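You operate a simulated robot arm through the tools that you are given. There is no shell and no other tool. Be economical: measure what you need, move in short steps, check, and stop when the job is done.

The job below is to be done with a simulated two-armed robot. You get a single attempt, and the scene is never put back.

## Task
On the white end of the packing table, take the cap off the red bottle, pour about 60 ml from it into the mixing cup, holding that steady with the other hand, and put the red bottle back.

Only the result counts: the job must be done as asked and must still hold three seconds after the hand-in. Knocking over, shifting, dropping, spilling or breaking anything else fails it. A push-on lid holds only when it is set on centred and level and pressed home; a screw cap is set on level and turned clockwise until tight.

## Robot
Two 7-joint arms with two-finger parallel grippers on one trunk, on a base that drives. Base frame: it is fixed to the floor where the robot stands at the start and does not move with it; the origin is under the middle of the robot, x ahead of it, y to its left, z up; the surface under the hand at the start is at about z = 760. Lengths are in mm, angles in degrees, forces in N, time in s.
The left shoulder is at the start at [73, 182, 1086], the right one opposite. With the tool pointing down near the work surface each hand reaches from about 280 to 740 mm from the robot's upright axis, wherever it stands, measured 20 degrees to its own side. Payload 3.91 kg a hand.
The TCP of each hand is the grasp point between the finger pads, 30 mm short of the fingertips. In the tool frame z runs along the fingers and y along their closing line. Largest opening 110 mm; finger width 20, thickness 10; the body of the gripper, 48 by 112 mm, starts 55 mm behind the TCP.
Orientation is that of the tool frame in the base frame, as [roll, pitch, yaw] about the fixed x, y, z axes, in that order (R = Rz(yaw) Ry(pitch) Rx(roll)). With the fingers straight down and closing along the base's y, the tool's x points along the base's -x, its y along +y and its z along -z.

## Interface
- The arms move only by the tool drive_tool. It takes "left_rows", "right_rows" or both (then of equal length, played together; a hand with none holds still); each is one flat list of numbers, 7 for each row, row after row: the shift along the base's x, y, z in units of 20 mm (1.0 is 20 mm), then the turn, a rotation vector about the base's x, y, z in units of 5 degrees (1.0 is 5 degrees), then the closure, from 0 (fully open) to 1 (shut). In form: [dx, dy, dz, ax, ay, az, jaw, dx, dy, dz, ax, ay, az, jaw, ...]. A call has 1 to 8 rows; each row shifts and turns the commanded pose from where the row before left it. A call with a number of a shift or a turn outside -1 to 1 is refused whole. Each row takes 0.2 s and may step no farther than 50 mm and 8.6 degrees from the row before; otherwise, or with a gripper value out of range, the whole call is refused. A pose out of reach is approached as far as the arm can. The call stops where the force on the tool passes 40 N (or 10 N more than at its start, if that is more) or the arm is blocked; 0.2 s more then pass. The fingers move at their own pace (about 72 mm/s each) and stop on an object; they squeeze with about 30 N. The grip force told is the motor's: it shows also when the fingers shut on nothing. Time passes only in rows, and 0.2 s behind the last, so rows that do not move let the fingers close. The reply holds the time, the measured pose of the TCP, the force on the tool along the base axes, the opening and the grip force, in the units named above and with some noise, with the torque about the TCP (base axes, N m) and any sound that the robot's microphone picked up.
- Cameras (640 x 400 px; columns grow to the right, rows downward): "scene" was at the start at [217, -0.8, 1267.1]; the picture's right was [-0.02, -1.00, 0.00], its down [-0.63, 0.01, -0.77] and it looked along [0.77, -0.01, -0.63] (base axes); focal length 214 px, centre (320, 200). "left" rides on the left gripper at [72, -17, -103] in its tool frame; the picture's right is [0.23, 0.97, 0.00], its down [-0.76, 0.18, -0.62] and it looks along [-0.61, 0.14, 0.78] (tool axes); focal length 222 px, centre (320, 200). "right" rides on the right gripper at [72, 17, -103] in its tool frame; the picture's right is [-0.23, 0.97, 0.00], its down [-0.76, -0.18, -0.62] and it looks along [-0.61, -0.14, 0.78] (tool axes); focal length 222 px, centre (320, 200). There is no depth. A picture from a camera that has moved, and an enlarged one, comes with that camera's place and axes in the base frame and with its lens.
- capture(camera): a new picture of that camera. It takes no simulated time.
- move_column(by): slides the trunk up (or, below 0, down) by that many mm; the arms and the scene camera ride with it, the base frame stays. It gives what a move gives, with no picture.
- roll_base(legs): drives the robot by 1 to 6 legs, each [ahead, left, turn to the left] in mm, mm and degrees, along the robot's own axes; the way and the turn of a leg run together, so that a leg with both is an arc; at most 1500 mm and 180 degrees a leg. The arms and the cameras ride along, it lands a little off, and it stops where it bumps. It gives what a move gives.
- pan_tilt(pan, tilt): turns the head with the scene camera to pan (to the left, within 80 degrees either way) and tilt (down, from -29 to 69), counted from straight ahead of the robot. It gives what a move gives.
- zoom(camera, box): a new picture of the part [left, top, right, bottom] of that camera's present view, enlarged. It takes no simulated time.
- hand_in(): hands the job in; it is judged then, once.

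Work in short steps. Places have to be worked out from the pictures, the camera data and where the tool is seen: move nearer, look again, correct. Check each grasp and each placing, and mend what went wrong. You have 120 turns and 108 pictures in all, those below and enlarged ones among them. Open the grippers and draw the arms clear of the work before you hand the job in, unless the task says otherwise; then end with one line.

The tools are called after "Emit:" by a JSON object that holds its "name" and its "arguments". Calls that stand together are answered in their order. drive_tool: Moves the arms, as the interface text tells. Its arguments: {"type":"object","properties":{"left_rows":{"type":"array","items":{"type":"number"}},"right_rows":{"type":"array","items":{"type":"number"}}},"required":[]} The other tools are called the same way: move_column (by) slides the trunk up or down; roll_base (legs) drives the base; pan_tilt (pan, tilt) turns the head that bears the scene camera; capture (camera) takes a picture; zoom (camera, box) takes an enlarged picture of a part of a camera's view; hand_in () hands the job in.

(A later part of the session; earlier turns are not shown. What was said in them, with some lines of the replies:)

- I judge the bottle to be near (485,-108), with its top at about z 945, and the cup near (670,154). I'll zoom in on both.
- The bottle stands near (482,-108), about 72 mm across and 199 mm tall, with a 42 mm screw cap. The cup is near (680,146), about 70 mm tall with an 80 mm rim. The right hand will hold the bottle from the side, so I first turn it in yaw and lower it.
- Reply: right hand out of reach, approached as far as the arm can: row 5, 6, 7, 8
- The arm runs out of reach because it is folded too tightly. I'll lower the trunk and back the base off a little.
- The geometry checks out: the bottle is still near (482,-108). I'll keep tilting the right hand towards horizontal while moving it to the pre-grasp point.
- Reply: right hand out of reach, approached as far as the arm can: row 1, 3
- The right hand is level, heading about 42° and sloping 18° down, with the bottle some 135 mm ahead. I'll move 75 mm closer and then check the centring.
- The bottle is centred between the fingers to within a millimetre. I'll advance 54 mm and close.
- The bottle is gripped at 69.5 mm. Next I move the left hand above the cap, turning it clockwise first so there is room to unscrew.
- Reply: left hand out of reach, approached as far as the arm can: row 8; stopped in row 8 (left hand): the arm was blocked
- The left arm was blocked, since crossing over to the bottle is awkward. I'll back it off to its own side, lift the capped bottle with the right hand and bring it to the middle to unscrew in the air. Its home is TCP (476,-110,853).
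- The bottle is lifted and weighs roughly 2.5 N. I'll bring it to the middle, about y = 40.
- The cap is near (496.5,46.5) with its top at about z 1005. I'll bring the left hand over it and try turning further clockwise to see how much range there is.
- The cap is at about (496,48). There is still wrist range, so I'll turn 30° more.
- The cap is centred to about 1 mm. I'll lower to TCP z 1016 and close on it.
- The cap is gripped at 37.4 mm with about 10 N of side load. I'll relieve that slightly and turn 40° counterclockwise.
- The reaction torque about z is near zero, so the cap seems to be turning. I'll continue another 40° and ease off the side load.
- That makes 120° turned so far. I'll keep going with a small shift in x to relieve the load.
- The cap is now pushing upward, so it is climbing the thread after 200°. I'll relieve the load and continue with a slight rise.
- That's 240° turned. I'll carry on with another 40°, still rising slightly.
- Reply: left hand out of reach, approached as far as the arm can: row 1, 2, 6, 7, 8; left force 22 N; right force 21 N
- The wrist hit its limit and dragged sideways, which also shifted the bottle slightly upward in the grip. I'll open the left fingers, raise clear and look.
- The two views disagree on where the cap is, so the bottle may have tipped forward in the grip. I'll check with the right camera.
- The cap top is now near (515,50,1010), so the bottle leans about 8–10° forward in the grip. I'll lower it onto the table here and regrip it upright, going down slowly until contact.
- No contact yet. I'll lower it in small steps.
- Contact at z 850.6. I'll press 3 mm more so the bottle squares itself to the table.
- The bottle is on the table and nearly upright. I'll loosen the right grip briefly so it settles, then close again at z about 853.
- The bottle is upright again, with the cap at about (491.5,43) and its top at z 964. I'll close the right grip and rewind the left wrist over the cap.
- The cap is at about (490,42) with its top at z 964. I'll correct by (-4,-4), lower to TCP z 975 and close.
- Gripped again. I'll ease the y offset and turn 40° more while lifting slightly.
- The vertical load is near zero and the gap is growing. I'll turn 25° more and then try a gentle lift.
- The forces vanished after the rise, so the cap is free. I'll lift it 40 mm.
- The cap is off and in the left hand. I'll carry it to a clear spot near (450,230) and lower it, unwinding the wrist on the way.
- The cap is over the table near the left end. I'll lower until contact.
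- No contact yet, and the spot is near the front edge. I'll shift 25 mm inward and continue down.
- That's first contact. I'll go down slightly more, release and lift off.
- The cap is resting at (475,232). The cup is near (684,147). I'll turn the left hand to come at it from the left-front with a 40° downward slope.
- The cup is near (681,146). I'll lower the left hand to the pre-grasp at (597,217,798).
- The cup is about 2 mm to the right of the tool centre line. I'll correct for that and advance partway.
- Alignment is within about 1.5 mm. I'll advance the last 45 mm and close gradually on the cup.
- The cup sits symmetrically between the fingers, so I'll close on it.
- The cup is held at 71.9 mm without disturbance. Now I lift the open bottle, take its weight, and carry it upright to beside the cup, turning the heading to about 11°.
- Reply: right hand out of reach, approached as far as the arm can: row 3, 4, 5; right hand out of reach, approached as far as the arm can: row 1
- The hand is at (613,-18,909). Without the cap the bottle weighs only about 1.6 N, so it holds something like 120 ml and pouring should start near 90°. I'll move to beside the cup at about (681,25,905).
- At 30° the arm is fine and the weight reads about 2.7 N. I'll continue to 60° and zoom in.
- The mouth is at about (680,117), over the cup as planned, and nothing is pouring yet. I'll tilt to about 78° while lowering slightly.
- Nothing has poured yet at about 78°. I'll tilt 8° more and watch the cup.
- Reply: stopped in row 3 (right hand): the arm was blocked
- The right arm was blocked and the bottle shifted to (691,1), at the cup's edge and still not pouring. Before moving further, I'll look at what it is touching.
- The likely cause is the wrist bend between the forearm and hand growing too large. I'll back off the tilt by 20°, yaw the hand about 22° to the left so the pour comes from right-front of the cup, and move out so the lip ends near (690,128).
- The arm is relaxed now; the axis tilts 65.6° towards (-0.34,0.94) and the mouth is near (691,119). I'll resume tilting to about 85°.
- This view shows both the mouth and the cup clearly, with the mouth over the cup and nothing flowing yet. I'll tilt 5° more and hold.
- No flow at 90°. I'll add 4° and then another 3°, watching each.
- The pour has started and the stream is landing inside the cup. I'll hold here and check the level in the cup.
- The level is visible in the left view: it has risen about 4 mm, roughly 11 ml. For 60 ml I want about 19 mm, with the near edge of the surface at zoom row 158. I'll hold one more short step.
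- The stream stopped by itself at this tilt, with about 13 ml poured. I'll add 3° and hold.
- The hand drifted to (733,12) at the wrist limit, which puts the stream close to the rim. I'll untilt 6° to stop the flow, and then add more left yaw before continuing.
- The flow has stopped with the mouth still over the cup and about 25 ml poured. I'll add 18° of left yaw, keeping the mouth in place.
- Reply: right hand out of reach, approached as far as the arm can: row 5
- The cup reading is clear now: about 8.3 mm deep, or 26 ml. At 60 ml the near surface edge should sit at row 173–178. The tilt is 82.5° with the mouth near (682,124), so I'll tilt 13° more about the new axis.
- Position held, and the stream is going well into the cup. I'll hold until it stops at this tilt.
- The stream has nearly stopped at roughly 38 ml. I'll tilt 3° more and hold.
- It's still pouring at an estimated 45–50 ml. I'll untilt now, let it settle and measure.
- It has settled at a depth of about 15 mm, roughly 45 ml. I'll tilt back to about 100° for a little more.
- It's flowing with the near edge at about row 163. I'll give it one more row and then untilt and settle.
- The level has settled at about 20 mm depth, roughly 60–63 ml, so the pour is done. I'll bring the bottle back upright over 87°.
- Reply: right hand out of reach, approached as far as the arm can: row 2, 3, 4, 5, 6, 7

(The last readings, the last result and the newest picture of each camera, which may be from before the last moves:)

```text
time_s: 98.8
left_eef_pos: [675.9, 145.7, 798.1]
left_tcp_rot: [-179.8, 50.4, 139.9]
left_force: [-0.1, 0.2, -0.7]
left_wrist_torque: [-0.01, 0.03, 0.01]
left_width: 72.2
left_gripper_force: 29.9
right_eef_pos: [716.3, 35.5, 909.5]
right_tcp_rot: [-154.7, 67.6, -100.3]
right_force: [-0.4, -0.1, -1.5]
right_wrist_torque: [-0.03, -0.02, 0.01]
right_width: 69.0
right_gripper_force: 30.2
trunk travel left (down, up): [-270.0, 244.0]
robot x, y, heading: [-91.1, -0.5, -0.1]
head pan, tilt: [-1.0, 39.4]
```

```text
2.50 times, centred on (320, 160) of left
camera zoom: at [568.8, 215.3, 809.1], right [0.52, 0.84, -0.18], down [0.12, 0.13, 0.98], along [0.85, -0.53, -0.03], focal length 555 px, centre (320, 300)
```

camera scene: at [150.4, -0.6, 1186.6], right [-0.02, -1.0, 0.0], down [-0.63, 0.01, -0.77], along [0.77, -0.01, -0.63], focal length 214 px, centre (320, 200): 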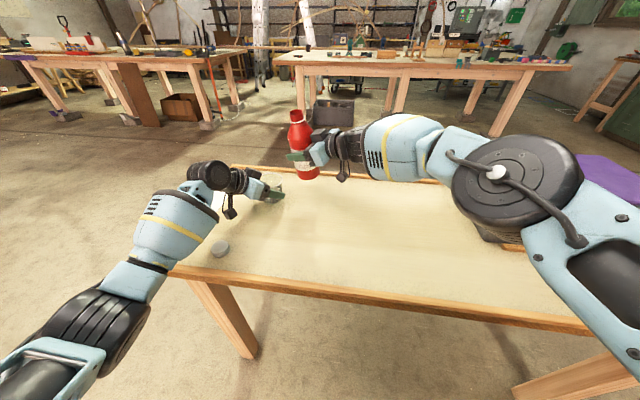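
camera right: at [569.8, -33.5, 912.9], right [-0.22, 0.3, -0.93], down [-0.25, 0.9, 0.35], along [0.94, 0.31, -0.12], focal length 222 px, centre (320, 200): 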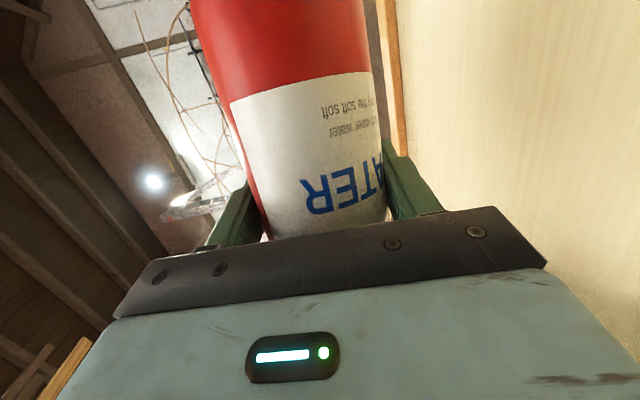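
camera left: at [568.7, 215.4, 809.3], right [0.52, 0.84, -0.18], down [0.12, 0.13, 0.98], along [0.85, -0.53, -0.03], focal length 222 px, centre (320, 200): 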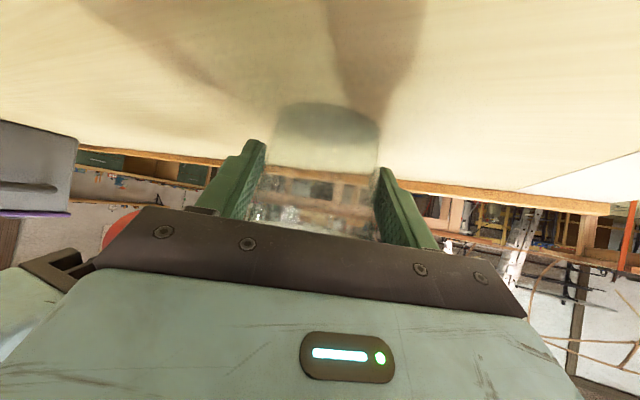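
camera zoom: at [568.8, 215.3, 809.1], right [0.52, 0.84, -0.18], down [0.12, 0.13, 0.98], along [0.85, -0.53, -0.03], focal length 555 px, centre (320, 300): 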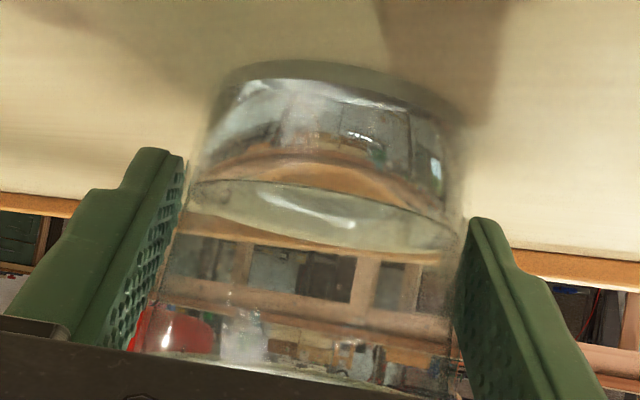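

The water sits steady at about 20 mm, so roughly 60 ml. The bottle still leans 9.8°, so I'll finish uprighting it and start carrying it back towards home at about (482,-108).

Emit:
{"name": "drive_tool", "arguments": {"right_rows": [0, 0, 0, 0.73, 0.63, 0, 1, 0, 0, 0, 0.73, 0.63, 0, 1, 0, 0, 0, 0, 0, 0, 1]}}

Emit:
{"name": "drive_tool", "arguments": {"right_rows": [-0.8, -0.5, 0, 0, 0, 0, 1, -0.8, -0.5, 0, 0, 0, 0, 1, -0.8, -0.5, 0, 0, 0, 0, 1, -0.8, -0.5, 0, 0, 0, 0, 1, -0.8, -0.5, 0, 0, 0, 0, 1, -0.8, -0.5, 0, 0, 0, 0, 1, -0.8, -0.5, 0, 0, 0, 0, 1]}}

Emit:
{"name": "capture", "arguments": {"camera": "scene"}}

```text
time_s: 99.6
left_eef_pos: [675.6, 146.5, 799.2]
left_tcp_rot: [-179.7, 50.4, 139.9]
left_force: [-0.8, -0.1, 0.2]
left_wrist_torque: [0.01, 0.05, -0.01]
left_width: 72.0
left_gripper_force: 29.9
right_eef_pos: [716.3, 36.6, 909.2]
right_tcp_rot: [-179.8, 72.1, -123.8]
right_force: [-1.2, -0.1, -2.4]
right_wrist_torque: [0.01, 0.0, 0.03]
right_width: 68.6
right_gripper_force: 29.7
trunk travel left (down, up): [-270.0, 244.0]
robot x, y, heading: [-90.4, 1.7, 0.2]
head pan, tilt: [-1.0, 39.4]
```

```text
time_s: 101.2
left_eef_pos: [675.4, 146.0, 799.8]
left_tcp_rot: [-179.7, 50.3, 139.8]
left_force: [0.5, -0.2, 1.1]
left_wrist_torque: [0.03, 0.01, 0.02]
left_width: 71.9
left_gripper_force: 30.2
right_eef_pos: [604.3, -33.6, 908.2]
right_tcp_rot: [-179.5, 72.2, -123.5]
right_force: [-0.3, -0.4, -0.7]
right_wrist_torque: [0.0, 0.02, 0.03]
right_width: 68.7
right_gripper_force: 30.0
trunk travel left (down, up): [-270.0, 244.0]
robot x, y, heading: [-91.9, 1.4, 0.1]
head pan, tilt: [-1.0, 39.4]
```

```text
22 pictures are left
camera scene: at [150.0, -0.8, 1186.7], right [-0.02, -1.0, 0.0], down [-0.63, 0.01, -0.77], along [0.77, -0.01, -0.63], focal length 214 px, centre (320, 200)
```

scene: 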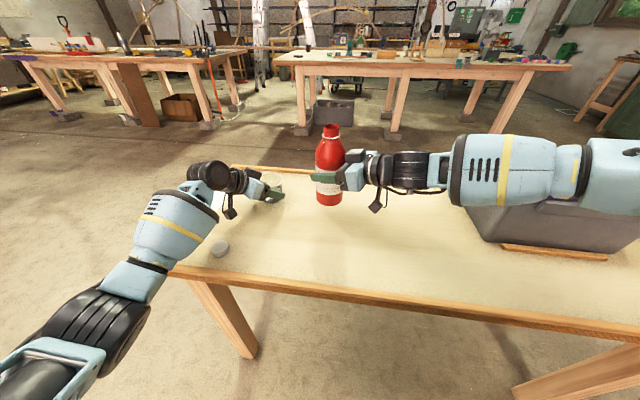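

The bottle is upright and the view is clear. I'll carry it the rest of the way above home, restoring the original heading.

Emit:
{"name": "drive_tool", "arguments": {"right_rows": [-0.86, -0.53, 0, 0, 0, -0.41, 1, -0.86, -0.53, 0, 0, 0, -0.41, 1, -0.86, -0.53, 0, 0, 0, -0.41, 1, -0.86, -0.53, 0, 0, 0, -0.41, 1, -0.86, -0.53, 0, 0, 0, -0.41, 1, -0.86, -0.53, 0, 0, 0, -0.41, 1, -0.86, -0.53, 0, 0, 0, -0.41, 1, 0, 0, 0, 0, 0, 0, 1]}}

Emit:
{"name": "zoom", "arguments": {"camera": "scene", "box": [300, 150, 460, 270]}}

```text
time_s: 103.0
left_eef_pos: [676.5, 146.3, 799.1]
left_tcp_rot: [-179.7, 50.4, 139.9]
left_force: [0.6, 0.1, 0.6]
left_wrist_torque: [-0.04, 0.0, -0.02]
left_width: 71.8
left_gripper_force: 30.0
right_eef_pos: [484.4, -109.4, 908.7]
right_tcp_rot: [-179.6, 72.3, -138.1]
right_force: [0.4, 0.0, -1.7]
right_wrist_torque: [-0.01, 0.0, -0.02]
right_width: 68.8
right_gripper_force: 30.1
trunk travel left (down, up): [-270.0, 244.0]
robot x, y, heading: [-86.7, -0.9, 0.0]
head pan, tilt: [-1.0, 39.4]
```

```text
3.33 times, centred on (380, 210) of scene
camera zoom: at [150.4, -0.4, 1186.6], right [-0.02, -1.0, 0.0], down [-0.63, 0.01, -0.77], along [0.77, -0.01, -0.63], focal length 715 px, centre (120, 167)
```

zoom: 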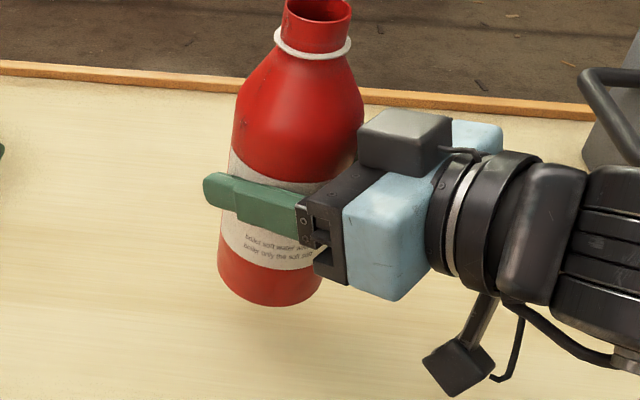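

The bottle is at (483,-108), directly over its home. I'll lower it.

Emit:
{"name": "drive_tool", "arguments": {"right_rows": [0, 0, -0.8, 0, 0, 0, 1, 0, 0, -0.8, 0, 0, 0, 1, 0, 0, -0.7, 0, 0, 0, 1, 0, 0, -0.3, 0, 0, 0, 1, 0, 0, -0.15, 0, 0, 0, 1, 0, 0, -0.1, 0, 0, 0, 1]}}

```text
time_s: 104.4
left_eef_pos: [676.3, 146.8, 799.7]
left_tcp_rot: [-179.7, 50.4, 139.9]
left_force: [0.3, -0.2, -0.2]
left_wrist_torque: [0.01, 0.02, -0.01]
left_width: 72.0
left_gripper_force: 30.5
right_eef_pos: [483.3, -108.5, 851.9]
right_tcp_rot: [-179.5, 72.2, -138.0]
right_force: [0.4, -0.6, -0.4]
right_wrist_torque: [0.01, 0.01, 0.01]
right_width: 68.7
right_gripper_force: 30.0
trunk travel left (down, up): [-270.0, 244.0]
robot x, y, heading: [-91.0, 1.0, 0.2]
head pan, tilt: [-1.0, 39.4]
```

It's close to the table. I'll take two more 2 mm steps to make contact.

Emit:
{"name": "drive_tool", "arguments": {"right_rows": [0, 0, -0.1, 0, 0, 0, 1, 0, 0, -0.05, 0, 0, 0, 1]}}

Emit:
{"name": "zoom", "arguments": {"camera": "scene", "box": [300, 170, 460, 290]}}

```text
time_s: 105.0
left_eef_pos: [675.5, 146.7, 798.3]
left_tcp_rot: [-179.7, 50.4, 139.9]
left_force: [-0.5, -0.8, 0.8]
left_wrist_torque: [-0.01, 0.05, -0.03]
left_width: 72.0
left_gripper_force: 30.0
right_eef_pos: [483.0, -109.0, 851.0]
right_tcp_rot: [-179.6, 72.2, -138.0]
right_force: [-0.8, -0.1, 0.1]
right_wrist_torque: [0.08, 0.05, -0.02]
right_width: 68.7
right_gripper_force: 30.2
trunk travel left (down, up): [-270.0, 244.0]
robot x, y, heading: [-87.5, -2.9, -0.0]
head pan, tilt: [-1.0, 39.4]
```

```text
3.33 times, centred on (380, 230) of scene
camera zoom: at [150.1, -0.5, 1186.7], right [-0.02, -1.0, 0.0], down [-0.63, 0.01, -0.77], along [0.77, -0.01, -0.63], focal length 715 px, centre (120, 100)
```

zoom: 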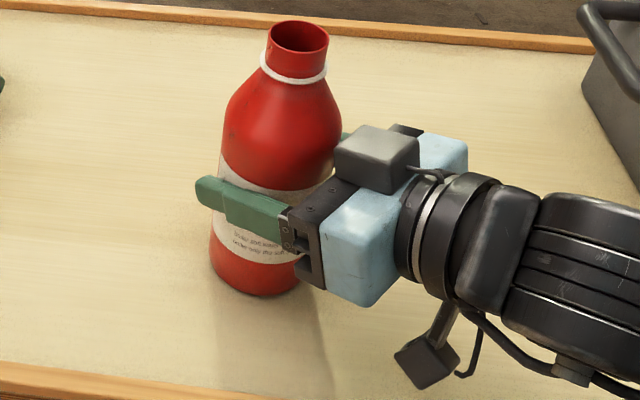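

The load reads about zero, so the bottle is standing on the table. I'll ease down 1 mm, open the right fingers gradually and back out.

Emit:
{"name": "drive_tool", "arguments": {"right_rows": [0, 0, -0.05, 0, 0, 0, 1, 0, 0, 0, 0, 0, 0, 0.36, 0, 0, 0, 0, 0, 0, 0.3, 0, 0, 0, 0, 0, 0, 0.15, 0, 0, 0, 0, 0, 0, 0, 0, 0, 0, 0, 0, 0, 0]}}

Emit:
{"name": "drive_tool", "arguments": {"right_rows": [-0.6, -0.54, 0, 0, 0, 0, 0, -0.6, -0.54, 0, 0, 0, 0, 0, -0.6, -0.54, 0, 0, 0, 0, 0, -0.6, -0.54, 0, 0, 0, 0, 0, -0.6, -0.54, 0, 0, 0, 0, 0, -0.6, -0.54, 0, 0, 0, 0, 0]}}

Emit:
{"name": "capture", "arguments": {"camera": "scene"}}

```text
time_s: 106.4
left_eef_pos: [675.7, 147.4, 799.0]
left_tcp_rot: [-179.7, 50.4, 139.9]
left_force: [0.2, -0.8, 1.2]
left_wrist_torque: [-0.03, 0.0, -0.01]
left_width: 71.8
left_gripper_force: 29.5
right_eef_pos: [483.7, -107.9, 850.1]
right_tcp_rot: [-179.5, 72.3, -138.0]
right_force: [0.0, -0.2, 0.0]
right_wrist_torque: [0.0, 0.01, 0.01]
right_width: 110.0
right_gripper_force: 0.0
trunk travel left (down, up): [-270.0, 244.0]
robot x, y, heading: [-87.5, -1.6, -0.0]
head pan, tilt: [-1.0, 39.4]
```

```text
time_s: 107.8
left_eef_pos: [675.5, 147.0, 799.3]
left_tcp_rot: [-179.8, 50.4, 139.9]
left_force: [0.1, -0.1, -0.2]
left_wrist_torque: [0.02, 0.01, -0.05]
left_width: 72.0
left_gripper_force: 30.1
right_eef_pos: [410.7, -174.4, 848.9]
right_tcp_rot: [-179.5, 72.1, -138.0]
right_force: [-0.3, -0.7, -0.8]
right_wrist_torque: [-0.05, 0.01, 0.0]
right_width: 109.8
right_gripper_force: 0.1
trunk travel left (down, up): [-270.0, 244.0]
robot x, y, heading: [-85.6, 0.7, 0.1]
head pan, tilt: [-1.0, 39.4]
```

```text
19 pictures are left
camera scene: at [149.9, -0.6, 1186.7], right [-0.02, -1.0, 0.0], down [-0.63, 0.01, -0.77], along [0.77, -0.01, -0.63], focal length 214 px, centre (320, 200)
```

scene: 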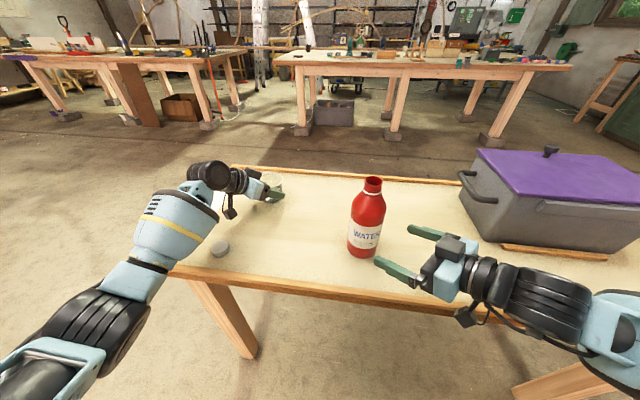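

The bottle stands at home. I'll release the cup gradually and back the left hand straight out the way it came in, backing the right hand off a bit more too.

Emit:
{"name": "drive_tool", "arguments": {"left_rows": [0, 0, 0, 0, 0, 0, 0.33, 0, 0, 0, 0, 0, 0, 0.28, 0, 0, 0, 0, 0, 0, 0.15, 0, 0, 0, 0, 0, 0, 0, 0, 0, 0, 0, 0, 0, 0], "right_rows": [0, 0, 0, 0, 0, 0, 0, 0, 0, 0, 0, 0, 0, 0, -0.5, -0.5, 0.3, 0, 0, 0, 0, -0.5, -0.5, 0.3, 0, 0, 0, 0, -0.5, -0.5, 0.3, 0, 0, 0, 0]}}

Emit:
{"name": "drive_tool", "arguments": {"left_rows": [-0.57, 0.48, 0, 0, 0, 0, 0, -0.57, 0.48, 0, 0, 0, 0, 0, -0.57, 0.48, 0, 0, 0, 0, 0, -0.57, 0.48, 0, 0, 0, 0, 0, -0.57, 0.48, 0, 0, 0, 0, 0, -0.57, 0.48, 0, 0, 0, 0, 0, -0.57, 0.48, 0, 0, 0, 0, 0]}}

Emit:
{"name": "drive_tool", "arguments": {"left_rows": [0, 0, 1, 0, 0, 0, 0, 0, 0, 1, 0, 0, 0, 0, 0, 0, 1, 0, 0, 0, 0, 0, 0, 1, 0, 0, 0, 0, -0.5, 0.3, 1, 0, 0, 0, 0, -0.5, 0.3, 1, 0, 0, 0, 0, -0.5, 0.3, 1, 0, 0, 0, 0]}}

Emit:
{"name": "capture", "arguments": {"camera": "scene"}}

Emit:
{"name": "zoom", "arguments": {"camera": "scene", "box": [240, 150, 320, 220]}}

```text
time_s: 109.0
left_eef_pos: [675.6, 146.0, 800.5]
left_tcp_rot: [-179.9, 50.4, 139.9]
left_force: [-0.3, -0.3, 0.3]
left_wrist_torque: [-0.01, 0.0, -0.01]
left_width: 110.0
left_gripper_force: 0.1
right_eef_pos: [381.4, -202.8, 866.9]
right_tcp_rot: [-179.4, 72.2, -137.9]
right_force: [0.9, -0.3, 0.6]
right_wrist_torque: [-0.01, -0.02, 0.03]
right_width: 110.1
right_gripper_force: 0.0
trunk travel left (down, up): [-270.0, 244.0]
robot x, y, heading: [-92.8, -0.7, -0.0]
head pan, tilt: [-1.0, 39.4]
```

```text
time_s: 110.6
left_eef_pos: [595.7, 214.9, 799.8]
left_tcp_rot: [-179.6, 50.3, 139.8]
left_force: [0.0, -0.6, -0.4]
left_wrist_torque: [0.01, 0.0, 0.03]
left_width: 110.0
left_gripper_force: 0.2
right_eef_pos: [380.4, -201.1, 868.3]
right_tcp_rot: [-179.5, 72.3, -137.9]
right_force: [-0.3, 0.2, 0.3]
right_wrist_torque: [-0.06, -0.02, 0.01]
right_width: 109.9
right_gripper_force: 0.1
trunk travel left (down, up): [-270.0, 244.0]
robot x, y, heading: [-91.3, -4.7, -0.0]
head pan, tilt: [-1.0, 39.4]
```

```text
time_s: 112.2
left_eef_pos: [567.1, 232.3, 938.3]
left_tcp_rot: [-179.6, 50.3, 140.0]
left_force: [0.6, 0.0, 0.0]
left_wrist_torque: [0.01, -0.02, -0.04]
left_width: 110.3
left_gripper_force: 0.1
right_eef_pos: [382.2, -201.9, 867.7]
right_tcp_rot: [-179.3, 72.3, -137.8]
right_force: [-0.4, 0.1, -0.2]
right_wrist_torque: [-0.02, -0.01, 0.0]
right_width: 110.1
right_gripper_force: 0.0
trunk travel left (down, up): [-270.0, 244.0]
robot x, y, heading: [-85.7, 1.3, -0.0]
head pan, tilt: [-1.0, 39.4]
```

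```text
18 pictures are left
camera scene: at [149.8, -0.5, 1186.7], right [-0.02, -1.0, 0.0], down [-0.63, 0.01, -0.77], along [0.77, -0.01, -0.63], focal length 214 px, centre (320, 200)
```

scene: 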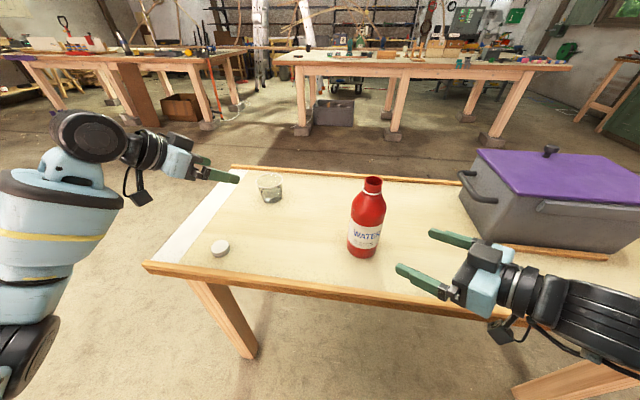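

```text
5.71 times, centred on (280, 185) of scene
camera zoom: at [149.8, -0.5, 1186.7], right [-0.02, -1.0, 0.0], down [-0.63, 0.01, -0.77], along [0.77, -0.01, -0.63], focal length 1226 px, centre (549, 286)
```

zoom: 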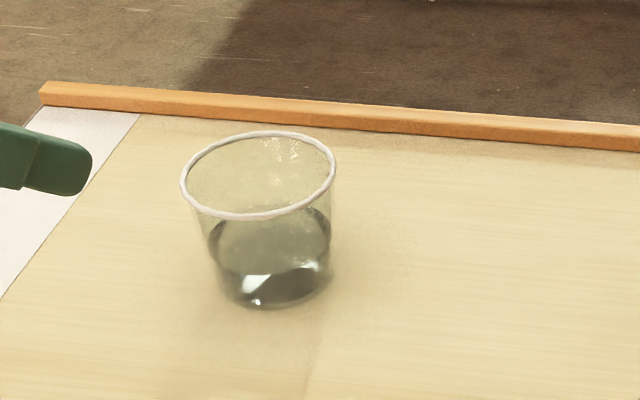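

Everything stands as intended: the cup holds about 60 ml, the bottle is back home, the cap rests on the table and I see no spills. Both hands are open and clear, so I'll hand in.

Emit:
{"name": "hand_in", "arguments": {}}

```text
The job is handed in.
```

The cap is off and lying on the table. I poured about 60–65 ml into the mixing cup, judging by the water level. The left hand held the cup steady throughout, and the red bottle is back where it stood.
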